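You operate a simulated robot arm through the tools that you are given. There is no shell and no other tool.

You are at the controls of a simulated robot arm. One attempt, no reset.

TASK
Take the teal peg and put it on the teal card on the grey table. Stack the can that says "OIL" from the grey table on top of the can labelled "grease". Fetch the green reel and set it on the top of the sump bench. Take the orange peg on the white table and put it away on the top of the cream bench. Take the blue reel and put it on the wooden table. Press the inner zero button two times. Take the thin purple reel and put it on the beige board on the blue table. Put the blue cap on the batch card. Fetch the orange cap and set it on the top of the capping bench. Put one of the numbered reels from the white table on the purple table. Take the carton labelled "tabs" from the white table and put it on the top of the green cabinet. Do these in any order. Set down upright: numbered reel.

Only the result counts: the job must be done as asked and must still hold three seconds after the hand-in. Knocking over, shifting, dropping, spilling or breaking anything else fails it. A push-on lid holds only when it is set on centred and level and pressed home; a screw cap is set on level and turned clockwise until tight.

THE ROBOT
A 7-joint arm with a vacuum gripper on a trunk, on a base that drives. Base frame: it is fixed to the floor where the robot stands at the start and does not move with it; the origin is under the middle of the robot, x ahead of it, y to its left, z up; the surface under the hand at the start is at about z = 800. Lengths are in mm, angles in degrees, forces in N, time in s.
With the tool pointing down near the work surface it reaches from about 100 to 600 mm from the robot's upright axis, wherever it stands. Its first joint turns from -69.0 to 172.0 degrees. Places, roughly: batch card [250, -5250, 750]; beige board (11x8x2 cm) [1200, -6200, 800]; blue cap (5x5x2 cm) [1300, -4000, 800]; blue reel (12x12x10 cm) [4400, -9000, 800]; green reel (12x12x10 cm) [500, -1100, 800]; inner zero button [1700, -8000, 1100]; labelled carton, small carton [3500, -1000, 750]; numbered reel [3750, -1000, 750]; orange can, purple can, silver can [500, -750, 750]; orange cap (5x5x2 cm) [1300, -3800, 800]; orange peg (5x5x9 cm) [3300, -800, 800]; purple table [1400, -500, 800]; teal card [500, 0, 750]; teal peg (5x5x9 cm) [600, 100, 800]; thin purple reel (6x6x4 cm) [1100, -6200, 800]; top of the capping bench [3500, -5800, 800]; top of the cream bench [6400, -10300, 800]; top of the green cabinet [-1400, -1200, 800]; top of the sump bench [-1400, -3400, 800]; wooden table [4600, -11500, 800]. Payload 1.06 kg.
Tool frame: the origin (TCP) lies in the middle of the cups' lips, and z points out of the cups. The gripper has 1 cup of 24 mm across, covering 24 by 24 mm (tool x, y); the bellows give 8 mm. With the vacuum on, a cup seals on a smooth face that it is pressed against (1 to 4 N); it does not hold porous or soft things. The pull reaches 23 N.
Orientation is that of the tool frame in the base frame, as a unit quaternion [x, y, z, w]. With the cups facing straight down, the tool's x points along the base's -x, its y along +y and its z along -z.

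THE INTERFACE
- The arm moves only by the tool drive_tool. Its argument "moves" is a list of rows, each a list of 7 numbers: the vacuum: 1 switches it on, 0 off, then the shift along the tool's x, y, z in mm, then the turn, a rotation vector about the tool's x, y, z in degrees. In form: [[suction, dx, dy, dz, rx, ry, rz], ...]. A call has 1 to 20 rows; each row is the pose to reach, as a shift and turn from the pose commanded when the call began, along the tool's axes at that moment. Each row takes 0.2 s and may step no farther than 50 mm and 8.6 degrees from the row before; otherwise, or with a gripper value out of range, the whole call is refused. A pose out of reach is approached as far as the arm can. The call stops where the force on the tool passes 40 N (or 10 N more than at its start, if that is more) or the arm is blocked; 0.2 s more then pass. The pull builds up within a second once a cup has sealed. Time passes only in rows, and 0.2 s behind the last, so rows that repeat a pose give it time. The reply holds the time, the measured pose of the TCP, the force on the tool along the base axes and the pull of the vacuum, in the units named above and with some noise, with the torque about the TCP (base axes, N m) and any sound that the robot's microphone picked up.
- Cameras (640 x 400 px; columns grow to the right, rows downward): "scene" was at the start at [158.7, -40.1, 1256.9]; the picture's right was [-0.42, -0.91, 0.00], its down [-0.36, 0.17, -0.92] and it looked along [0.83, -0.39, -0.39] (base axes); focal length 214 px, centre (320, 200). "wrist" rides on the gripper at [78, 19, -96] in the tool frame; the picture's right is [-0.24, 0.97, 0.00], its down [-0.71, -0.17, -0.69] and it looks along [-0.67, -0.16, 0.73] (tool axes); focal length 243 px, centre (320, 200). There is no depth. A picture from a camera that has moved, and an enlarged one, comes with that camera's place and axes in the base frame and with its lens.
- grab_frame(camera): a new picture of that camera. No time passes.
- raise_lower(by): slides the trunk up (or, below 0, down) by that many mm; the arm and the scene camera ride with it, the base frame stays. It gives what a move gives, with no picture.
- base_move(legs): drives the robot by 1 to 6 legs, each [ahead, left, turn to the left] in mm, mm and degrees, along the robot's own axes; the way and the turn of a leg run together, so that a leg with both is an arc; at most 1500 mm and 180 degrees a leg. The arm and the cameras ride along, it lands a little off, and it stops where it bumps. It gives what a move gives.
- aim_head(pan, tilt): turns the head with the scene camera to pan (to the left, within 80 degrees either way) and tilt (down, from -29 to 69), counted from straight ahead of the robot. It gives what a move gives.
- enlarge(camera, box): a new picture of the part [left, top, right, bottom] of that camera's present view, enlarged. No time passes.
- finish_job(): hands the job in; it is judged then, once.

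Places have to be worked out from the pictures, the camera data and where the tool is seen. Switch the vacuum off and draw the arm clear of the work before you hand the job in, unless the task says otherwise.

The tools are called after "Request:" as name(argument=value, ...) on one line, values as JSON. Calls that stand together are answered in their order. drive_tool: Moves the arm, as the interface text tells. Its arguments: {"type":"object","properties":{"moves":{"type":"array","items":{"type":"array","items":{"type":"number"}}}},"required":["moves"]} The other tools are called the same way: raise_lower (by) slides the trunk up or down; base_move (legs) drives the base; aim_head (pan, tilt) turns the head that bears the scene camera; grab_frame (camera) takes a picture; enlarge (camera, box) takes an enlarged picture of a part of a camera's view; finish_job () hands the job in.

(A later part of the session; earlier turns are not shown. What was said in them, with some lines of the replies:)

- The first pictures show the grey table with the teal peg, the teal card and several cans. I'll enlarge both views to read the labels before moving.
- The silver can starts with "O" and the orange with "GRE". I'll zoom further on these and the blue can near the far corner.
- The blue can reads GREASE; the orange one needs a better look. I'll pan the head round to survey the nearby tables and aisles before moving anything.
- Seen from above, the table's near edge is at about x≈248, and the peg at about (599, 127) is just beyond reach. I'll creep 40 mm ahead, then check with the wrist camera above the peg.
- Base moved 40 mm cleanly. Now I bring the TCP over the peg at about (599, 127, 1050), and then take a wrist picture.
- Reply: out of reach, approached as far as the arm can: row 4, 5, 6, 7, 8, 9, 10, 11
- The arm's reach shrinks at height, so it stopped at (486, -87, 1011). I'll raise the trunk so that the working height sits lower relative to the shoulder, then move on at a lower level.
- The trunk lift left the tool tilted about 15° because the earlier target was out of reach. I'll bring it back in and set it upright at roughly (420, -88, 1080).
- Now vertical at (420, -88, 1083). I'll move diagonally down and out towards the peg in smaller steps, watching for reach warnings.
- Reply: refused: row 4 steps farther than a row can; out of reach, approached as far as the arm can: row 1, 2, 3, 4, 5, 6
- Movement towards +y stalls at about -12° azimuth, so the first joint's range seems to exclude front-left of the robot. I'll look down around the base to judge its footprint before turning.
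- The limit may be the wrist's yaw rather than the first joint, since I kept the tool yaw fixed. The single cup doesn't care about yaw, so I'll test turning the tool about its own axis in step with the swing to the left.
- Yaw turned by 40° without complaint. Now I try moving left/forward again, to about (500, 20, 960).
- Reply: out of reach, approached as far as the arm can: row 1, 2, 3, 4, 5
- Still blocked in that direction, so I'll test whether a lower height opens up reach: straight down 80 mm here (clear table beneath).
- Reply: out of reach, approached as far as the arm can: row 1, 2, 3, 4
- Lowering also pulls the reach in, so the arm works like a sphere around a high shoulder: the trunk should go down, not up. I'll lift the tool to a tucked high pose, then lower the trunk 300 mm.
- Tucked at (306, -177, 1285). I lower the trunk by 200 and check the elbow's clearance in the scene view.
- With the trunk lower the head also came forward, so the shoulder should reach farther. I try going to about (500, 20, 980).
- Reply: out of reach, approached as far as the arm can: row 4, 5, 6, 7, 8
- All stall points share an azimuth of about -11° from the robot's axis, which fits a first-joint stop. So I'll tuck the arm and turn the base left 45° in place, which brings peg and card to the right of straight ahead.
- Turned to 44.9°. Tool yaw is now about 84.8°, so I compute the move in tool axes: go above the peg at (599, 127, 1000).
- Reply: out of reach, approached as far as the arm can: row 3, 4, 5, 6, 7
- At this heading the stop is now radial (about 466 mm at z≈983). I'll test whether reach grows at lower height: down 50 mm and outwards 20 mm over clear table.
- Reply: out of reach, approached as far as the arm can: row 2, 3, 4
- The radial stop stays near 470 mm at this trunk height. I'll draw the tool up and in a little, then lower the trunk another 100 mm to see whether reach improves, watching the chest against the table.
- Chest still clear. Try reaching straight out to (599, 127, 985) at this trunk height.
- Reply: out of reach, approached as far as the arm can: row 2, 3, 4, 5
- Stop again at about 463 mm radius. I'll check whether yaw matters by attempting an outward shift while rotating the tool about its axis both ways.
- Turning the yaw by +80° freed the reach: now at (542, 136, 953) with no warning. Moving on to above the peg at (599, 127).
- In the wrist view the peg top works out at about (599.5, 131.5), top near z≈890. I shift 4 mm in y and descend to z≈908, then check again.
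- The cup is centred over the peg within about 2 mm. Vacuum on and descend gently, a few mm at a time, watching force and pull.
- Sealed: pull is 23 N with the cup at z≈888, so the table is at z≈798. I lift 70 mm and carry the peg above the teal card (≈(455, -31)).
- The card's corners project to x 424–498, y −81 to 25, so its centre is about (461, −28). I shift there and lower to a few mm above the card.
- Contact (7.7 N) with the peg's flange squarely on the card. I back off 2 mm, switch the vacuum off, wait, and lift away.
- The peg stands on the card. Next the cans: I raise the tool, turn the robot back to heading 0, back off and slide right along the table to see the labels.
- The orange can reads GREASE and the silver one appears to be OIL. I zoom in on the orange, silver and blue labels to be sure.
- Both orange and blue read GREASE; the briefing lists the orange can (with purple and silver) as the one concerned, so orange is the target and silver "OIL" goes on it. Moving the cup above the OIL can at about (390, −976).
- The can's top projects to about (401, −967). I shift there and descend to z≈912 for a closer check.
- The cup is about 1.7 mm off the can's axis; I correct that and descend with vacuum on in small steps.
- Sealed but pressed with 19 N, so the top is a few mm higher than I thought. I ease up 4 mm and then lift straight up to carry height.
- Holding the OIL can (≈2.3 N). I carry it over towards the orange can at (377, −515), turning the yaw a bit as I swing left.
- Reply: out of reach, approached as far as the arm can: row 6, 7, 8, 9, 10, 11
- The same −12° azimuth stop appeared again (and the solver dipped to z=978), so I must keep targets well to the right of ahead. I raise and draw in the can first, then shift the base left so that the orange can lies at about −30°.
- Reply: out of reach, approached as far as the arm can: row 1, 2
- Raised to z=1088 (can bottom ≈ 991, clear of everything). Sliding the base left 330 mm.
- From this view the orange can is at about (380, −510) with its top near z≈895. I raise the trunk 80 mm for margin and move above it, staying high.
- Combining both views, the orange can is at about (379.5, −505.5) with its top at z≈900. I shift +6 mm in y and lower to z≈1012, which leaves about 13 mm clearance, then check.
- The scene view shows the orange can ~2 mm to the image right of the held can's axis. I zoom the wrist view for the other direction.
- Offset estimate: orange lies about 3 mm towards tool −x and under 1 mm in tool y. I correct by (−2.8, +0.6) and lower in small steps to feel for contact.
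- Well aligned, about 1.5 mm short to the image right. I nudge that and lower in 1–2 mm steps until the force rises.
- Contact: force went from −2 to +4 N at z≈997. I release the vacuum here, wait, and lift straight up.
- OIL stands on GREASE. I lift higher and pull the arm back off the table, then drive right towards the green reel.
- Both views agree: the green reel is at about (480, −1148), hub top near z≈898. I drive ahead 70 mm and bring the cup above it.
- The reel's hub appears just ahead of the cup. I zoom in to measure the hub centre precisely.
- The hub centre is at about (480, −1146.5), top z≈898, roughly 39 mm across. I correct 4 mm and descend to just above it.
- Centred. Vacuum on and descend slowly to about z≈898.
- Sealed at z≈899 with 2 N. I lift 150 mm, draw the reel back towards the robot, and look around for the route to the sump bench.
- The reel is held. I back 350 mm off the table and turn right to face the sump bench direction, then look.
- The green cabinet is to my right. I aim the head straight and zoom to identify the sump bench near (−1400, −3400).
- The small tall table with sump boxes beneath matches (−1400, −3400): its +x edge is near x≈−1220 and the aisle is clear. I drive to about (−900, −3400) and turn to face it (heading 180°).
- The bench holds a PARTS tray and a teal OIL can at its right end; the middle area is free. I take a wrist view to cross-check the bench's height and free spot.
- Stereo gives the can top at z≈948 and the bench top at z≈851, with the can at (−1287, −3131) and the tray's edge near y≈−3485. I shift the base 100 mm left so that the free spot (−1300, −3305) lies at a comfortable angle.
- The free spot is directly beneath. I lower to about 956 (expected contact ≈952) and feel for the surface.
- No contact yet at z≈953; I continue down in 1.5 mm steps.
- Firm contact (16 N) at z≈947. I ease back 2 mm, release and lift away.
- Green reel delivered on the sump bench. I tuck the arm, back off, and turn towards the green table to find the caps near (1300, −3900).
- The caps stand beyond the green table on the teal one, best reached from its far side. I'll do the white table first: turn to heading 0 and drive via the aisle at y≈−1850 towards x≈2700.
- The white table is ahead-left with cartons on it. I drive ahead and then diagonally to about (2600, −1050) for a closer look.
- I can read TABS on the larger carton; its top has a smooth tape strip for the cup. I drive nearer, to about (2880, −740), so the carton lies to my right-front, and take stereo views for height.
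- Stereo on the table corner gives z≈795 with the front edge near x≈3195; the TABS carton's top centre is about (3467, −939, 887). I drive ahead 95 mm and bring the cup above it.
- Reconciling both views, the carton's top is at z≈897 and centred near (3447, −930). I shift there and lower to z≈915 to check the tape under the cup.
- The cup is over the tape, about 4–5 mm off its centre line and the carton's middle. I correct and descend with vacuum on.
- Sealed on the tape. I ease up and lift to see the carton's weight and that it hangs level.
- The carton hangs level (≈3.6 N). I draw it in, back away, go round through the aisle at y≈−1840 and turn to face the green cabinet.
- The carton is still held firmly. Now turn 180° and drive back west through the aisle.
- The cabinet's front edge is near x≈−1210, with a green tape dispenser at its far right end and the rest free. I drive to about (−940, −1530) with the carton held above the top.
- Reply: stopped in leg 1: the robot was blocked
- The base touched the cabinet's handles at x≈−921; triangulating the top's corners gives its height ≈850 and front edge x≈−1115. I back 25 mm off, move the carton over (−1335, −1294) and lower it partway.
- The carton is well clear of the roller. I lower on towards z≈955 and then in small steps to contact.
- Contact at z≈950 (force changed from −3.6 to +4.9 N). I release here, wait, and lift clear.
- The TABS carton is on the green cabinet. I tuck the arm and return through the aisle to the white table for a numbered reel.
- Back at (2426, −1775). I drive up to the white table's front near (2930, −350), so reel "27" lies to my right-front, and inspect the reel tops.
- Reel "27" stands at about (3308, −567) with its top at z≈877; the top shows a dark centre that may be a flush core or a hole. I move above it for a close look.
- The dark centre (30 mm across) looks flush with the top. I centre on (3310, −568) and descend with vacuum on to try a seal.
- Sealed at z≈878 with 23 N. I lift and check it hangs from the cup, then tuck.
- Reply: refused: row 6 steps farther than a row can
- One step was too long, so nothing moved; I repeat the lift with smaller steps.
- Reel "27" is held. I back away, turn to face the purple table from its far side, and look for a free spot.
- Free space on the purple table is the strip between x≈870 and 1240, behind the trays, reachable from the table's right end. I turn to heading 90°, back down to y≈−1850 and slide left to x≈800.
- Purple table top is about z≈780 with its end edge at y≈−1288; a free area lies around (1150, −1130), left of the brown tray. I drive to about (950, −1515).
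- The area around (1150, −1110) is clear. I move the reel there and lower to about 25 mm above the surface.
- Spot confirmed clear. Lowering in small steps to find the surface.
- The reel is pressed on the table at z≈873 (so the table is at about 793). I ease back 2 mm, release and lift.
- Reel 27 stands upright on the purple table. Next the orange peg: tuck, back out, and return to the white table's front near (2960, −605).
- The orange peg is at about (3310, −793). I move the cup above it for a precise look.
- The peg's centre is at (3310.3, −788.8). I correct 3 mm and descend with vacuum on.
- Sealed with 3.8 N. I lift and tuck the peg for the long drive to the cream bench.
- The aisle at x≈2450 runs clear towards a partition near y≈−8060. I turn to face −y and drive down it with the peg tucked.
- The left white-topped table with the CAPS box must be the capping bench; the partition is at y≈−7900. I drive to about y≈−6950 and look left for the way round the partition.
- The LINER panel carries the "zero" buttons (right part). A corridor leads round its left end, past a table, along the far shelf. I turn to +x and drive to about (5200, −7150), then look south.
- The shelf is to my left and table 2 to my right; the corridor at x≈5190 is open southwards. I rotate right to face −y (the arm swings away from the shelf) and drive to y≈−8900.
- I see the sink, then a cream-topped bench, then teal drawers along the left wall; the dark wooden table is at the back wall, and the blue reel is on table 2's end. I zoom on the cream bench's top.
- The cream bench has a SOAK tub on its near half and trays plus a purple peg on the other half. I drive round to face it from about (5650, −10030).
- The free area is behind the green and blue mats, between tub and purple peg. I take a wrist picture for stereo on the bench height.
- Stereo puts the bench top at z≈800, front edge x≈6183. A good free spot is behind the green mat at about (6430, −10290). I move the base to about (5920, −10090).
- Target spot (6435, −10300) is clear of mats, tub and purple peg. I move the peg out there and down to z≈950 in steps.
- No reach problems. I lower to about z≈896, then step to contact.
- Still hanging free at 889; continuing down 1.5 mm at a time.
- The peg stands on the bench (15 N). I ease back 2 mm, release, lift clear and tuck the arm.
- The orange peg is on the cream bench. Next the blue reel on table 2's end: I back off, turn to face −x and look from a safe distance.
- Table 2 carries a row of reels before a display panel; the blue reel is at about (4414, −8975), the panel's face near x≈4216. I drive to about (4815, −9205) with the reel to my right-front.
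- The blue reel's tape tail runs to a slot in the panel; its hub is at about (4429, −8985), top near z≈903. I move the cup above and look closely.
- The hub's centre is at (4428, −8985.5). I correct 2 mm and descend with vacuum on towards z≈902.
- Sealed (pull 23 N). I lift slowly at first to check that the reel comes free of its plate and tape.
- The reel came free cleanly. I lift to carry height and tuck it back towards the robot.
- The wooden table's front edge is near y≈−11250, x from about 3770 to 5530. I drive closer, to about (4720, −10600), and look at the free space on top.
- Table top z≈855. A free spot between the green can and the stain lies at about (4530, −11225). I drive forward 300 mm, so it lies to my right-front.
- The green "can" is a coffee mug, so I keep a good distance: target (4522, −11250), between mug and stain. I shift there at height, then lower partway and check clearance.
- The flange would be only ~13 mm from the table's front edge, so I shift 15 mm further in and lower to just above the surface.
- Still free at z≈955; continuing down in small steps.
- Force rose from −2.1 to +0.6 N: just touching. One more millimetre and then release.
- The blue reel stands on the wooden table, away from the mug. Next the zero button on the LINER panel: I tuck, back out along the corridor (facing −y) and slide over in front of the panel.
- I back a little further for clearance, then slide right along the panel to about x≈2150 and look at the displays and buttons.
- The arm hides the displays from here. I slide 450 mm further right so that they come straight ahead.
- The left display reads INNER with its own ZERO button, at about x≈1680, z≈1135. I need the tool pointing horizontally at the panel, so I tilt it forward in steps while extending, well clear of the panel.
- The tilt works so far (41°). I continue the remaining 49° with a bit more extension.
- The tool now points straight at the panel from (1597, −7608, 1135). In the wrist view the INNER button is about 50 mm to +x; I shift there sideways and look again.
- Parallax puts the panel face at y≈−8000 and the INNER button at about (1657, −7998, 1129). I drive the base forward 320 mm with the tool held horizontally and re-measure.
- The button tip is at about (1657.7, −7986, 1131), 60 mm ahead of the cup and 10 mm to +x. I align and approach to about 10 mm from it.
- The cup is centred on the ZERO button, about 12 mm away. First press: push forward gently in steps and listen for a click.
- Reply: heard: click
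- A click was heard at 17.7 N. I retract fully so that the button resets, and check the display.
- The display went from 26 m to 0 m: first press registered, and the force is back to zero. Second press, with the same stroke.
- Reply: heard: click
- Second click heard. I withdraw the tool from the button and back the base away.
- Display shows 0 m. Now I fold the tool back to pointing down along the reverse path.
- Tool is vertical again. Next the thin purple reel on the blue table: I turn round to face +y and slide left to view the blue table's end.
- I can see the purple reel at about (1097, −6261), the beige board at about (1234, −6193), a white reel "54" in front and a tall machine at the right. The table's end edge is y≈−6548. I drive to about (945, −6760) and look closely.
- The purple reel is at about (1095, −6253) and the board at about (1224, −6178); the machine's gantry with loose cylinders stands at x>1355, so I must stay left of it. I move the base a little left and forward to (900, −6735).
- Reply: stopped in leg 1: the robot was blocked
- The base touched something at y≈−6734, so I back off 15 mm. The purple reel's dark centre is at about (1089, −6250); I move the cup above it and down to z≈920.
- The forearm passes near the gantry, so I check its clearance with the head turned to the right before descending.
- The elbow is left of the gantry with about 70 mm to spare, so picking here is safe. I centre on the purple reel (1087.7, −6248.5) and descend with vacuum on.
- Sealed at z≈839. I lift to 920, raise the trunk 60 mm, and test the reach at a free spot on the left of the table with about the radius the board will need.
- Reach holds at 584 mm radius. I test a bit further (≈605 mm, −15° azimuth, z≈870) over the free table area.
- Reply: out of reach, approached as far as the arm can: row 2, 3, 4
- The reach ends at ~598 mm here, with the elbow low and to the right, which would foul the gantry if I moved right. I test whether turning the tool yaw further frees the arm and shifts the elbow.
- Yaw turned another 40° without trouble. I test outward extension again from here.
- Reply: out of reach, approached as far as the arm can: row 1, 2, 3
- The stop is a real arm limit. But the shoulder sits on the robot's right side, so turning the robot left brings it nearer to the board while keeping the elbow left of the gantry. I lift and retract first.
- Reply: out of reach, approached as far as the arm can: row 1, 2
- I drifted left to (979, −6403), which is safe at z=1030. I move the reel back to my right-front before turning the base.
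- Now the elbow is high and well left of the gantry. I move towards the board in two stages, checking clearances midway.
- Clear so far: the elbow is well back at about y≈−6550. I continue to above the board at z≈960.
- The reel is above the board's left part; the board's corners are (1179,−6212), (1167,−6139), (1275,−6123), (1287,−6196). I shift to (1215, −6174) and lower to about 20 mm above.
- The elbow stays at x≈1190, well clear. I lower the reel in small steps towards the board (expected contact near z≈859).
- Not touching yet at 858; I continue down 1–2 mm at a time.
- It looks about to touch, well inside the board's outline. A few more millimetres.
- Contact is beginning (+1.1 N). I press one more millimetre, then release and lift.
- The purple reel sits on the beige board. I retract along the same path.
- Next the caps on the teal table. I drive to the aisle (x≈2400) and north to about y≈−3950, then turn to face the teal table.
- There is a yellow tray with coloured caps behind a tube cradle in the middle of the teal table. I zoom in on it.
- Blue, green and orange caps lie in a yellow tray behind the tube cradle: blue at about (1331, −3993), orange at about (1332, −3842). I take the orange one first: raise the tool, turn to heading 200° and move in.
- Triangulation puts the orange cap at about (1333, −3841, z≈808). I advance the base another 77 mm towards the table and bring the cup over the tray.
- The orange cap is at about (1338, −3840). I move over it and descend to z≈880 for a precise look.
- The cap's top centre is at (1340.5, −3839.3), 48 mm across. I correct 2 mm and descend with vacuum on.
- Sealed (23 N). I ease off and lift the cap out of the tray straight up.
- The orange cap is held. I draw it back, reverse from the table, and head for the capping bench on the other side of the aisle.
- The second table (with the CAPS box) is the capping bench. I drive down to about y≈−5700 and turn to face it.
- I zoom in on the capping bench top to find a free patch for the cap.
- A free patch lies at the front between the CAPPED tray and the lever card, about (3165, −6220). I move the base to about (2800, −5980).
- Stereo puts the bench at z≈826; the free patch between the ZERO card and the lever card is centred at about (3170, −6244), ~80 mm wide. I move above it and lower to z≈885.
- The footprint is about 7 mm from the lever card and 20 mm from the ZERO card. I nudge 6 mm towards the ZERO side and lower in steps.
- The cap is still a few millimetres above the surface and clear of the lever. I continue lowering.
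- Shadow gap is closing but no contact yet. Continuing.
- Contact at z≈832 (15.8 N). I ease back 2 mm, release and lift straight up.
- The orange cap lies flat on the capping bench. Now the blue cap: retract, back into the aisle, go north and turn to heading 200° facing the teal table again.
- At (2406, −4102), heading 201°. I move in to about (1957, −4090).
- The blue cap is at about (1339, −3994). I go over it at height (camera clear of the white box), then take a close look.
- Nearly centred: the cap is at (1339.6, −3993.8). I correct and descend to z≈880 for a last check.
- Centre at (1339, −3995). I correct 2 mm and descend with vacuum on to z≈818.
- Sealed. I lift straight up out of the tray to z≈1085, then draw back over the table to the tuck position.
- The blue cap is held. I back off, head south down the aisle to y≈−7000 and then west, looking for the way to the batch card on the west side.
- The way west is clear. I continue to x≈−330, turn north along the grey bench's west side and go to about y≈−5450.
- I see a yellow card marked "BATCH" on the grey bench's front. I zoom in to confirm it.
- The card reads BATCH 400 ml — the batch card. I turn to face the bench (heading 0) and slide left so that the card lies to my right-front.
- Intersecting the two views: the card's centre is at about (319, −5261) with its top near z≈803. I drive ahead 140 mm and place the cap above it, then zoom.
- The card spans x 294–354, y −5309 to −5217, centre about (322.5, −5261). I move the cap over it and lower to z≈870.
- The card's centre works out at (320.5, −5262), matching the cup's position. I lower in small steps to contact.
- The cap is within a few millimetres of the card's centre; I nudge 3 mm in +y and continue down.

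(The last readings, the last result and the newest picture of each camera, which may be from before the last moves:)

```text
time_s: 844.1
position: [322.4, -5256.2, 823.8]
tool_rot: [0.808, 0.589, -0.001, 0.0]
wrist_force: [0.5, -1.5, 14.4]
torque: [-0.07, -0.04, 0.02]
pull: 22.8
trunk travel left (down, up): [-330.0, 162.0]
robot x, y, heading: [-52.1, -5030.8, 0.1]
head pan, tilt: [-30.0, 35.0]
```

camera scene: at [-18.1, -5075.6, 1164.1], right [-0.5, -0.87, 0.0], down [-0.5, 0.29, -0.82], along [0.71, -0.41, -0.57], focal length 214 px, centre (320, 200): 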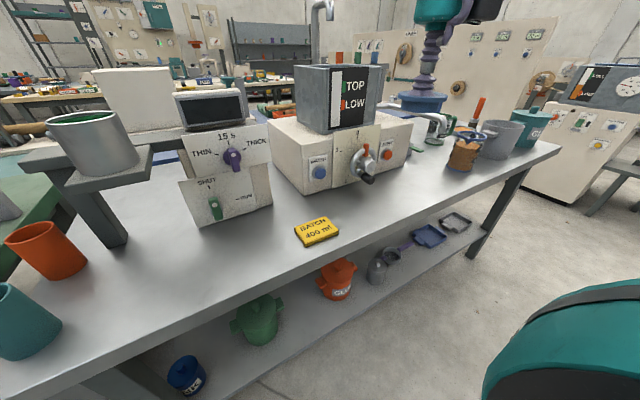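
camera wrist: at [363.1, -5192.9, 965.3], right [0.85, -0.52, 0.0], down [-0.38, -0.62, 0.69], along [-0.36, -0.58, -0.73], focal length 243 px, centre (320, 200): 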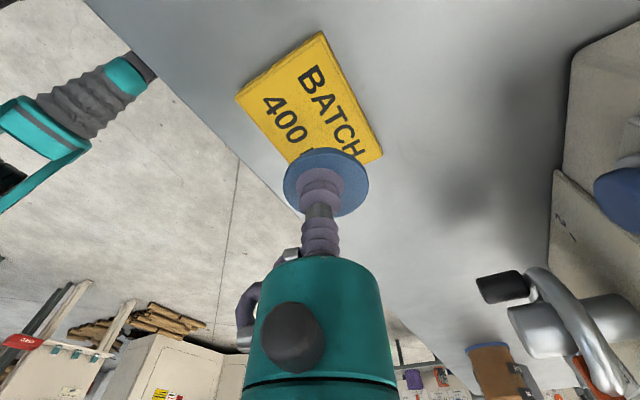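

Contact (14 N) at z≈824. I ease back, release, and lift; then check where the cap sits.

Request:
drive_tool(moves=[[1, 0, 0, -1.5, 0, 0, 0], [0, 0, 0, -1.5, 0, 0, 0], [0, 0, 0, -1.5, 0, 0, 0], [0, 0, 0, -1.5, 0, 0, 0], [0, 0, 0, -2.5, 0, 0, 0], [0, 0, 0, -2.5, 0, 0, 0], [0, 0, 0, -8, 0, 0, 0], [0, 0, 0, -20, 0, 0, 0], [0, 0, 0, -60, 0, 0, 0], [0, 0, 0, -105, 0, 0, 0], [0, 0, 0, -150, 0, 0, 0], [0, 0, 0, -195, 0, 0, 0], [0, 0, 0, -240, 0, 0, 0]])

Request:
enlarge(camera="scene", box=[300, 210, 420, 310])

Request:
grab_frame(camera="wrist")

```text
time_s: 846.9
position: [323.4, -5259.5, 1062.7]
tool_rot: [0.808, 0.589, 0.0, -0.001]
wrist_force: [-0.3, -0.2, 0.6]
torque: [0.03, -0.02, 0.04]
pull: 0.0
trunk travel left (down, up): [-330.0, 162.0]
robot x, y, heading: [-56.8, -5029.4, -0.0]
head pan, tilt: [-30.0, 35.0]
```

```text
4.00 times, centred on (360, 260) of scene
camera zoom: at [121.8, -5075.0, 1164.0], right [-0.5, -0.87, 0.0], down [-0.5, 0.29, -0.82], along [0.71, -0.41, -0.57], focal length 858 px, centre (160, -40)
```

zoom: 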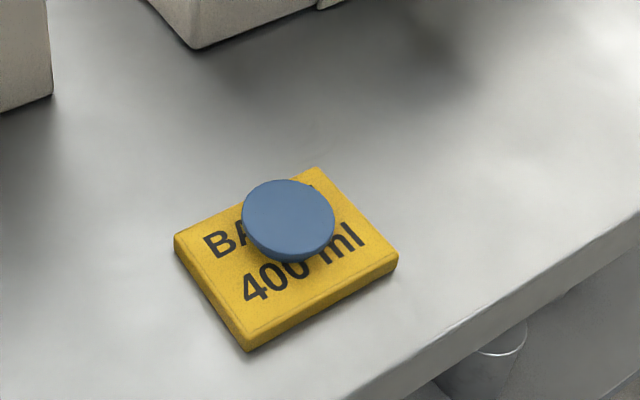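

```text
taken
camera wrist: at [365.4, -5189.5, 1159.1], right [0.85, -0.52, 0.0], down [-0.38, -0.62, 0.69], along [-0.36, -0.58, -0.73], focal length 243 px, centre (320, 200)
```

wrist: 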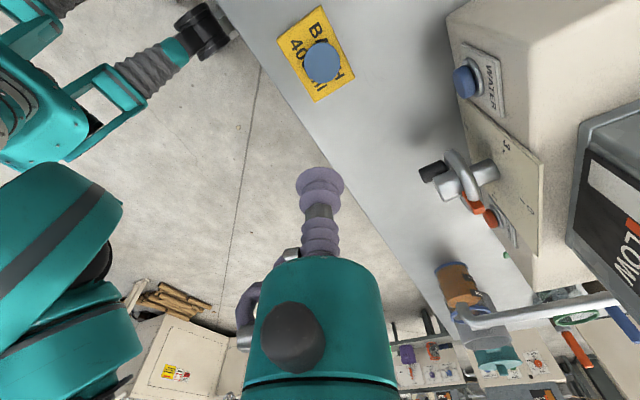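

The blue cap sits centred on the batch card. I tuck the arm, back away from the bench, and take a last look.

Request:
drive_tool(moves=[[0, -12, -26, -32, 0, 0, 0], [0, -25, -52, -65, 0, 0, 0], [0, -25, -52, -65, 0, 0, 0]])

Request:
base_move(legs=[[-250, 0, 0]])

Request:
grab_frame(camera="scene")

```text
time_s: 847.7
position: [264.9, -5266.6, 1126.5]
tool_rot: [0.809, 0.588, -0.001, -0.001]
wrist_force: [0.0, 0.3, -0.2]
torque: [-0.03, 0.03, -0.03]
pull: 0.0
trunk travel left (down, up): [-330.0, 162.0]
robot x, y, heading: [-51.2, -5033.1, 0.1]
head pan, tilt: [-30.0, 35.0]
```

```text
time_s: 849.5
position: [13.8, -5266.5, 1127.4]
tool_rot: [0.809, 0.588, -0.001, 0.001]
wrist_force: [-0.7, -0.2, -0.2]
torque: [-0.02, 0.0, -0.02]
pull: 0.0
trunk travel left (down, up): [-330.0, 162.0]
robot x, y, heading: [-298.5, -5033.5, 0.1]
head pan, tilt: [-30.0, 35.0]
```

```text
taken
camera scene: at [-129.4, -5075.9, 1164.1], right [-0.5, -0.87, 0.0], down [-0.5, 0.29, -0.82], along [0.71, -0.41, -0.57], focal length 214 px, centre (320, 200)
```

scene: 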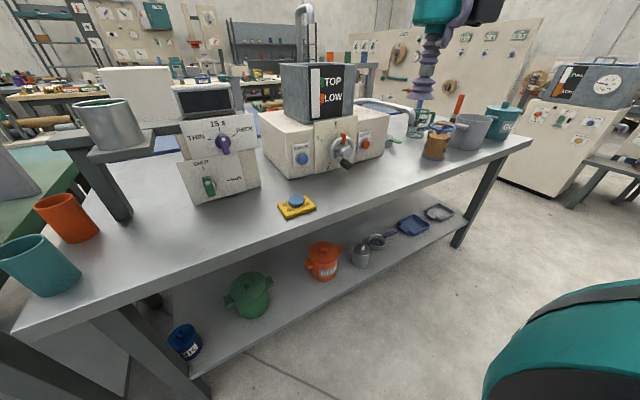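

All eleven tasks were carried out, and their results showed up in the pictures and readings: 
- **Button:** two clicks were heard, and the display reads 0 m. 
- **Hand-in state:** the vacuum is off and the arm is clear. 

I hand the job in.

Request:
finish_job()

```text
The job is handed in.
```

I handed the job in with all eleven tasks carried out. I have not seen the judge's result. Each placement showed correctly in the pictures just after release, but I did not go back to check them all at the end.

| Task | Result |
|---|---|
| Teal peg | Standing on the teal card on the grey table |
| "OIL" can | Stacked on the orange "grease" can |
| Green reel | On the sump bench |
| Orange peg | On the cream bench |
| Blue reel | On the wooden table |
| Inner zero button | Pressed twice; two clicks heard, and the display went from 26 m to 0 m |
| Thin purple reel | On the beige board on the blue table |
| Blue cap | Centred on the batch card |
| Orange cap | On the capping bench |
| Numbered reel ("27") | Upright on the purple table |
| "Tabs" carton | On the green cabinet |

Three things could affect the result:

- **Two "grease" cans:** the orange can and a blue can both read GREASE. I stacked on the orange one because your list of places names it with the purple and silver cans.
- **Base bumps:** the base was stopped twice by contact, once at the green cabinet and once at the end of the blue table. Nothing looked moved in the pictures afterwards.
- **Blue reel's panel:** lifting the reel off table 2 blanked its "12 m" display, and its tape tail vanished from the slot.
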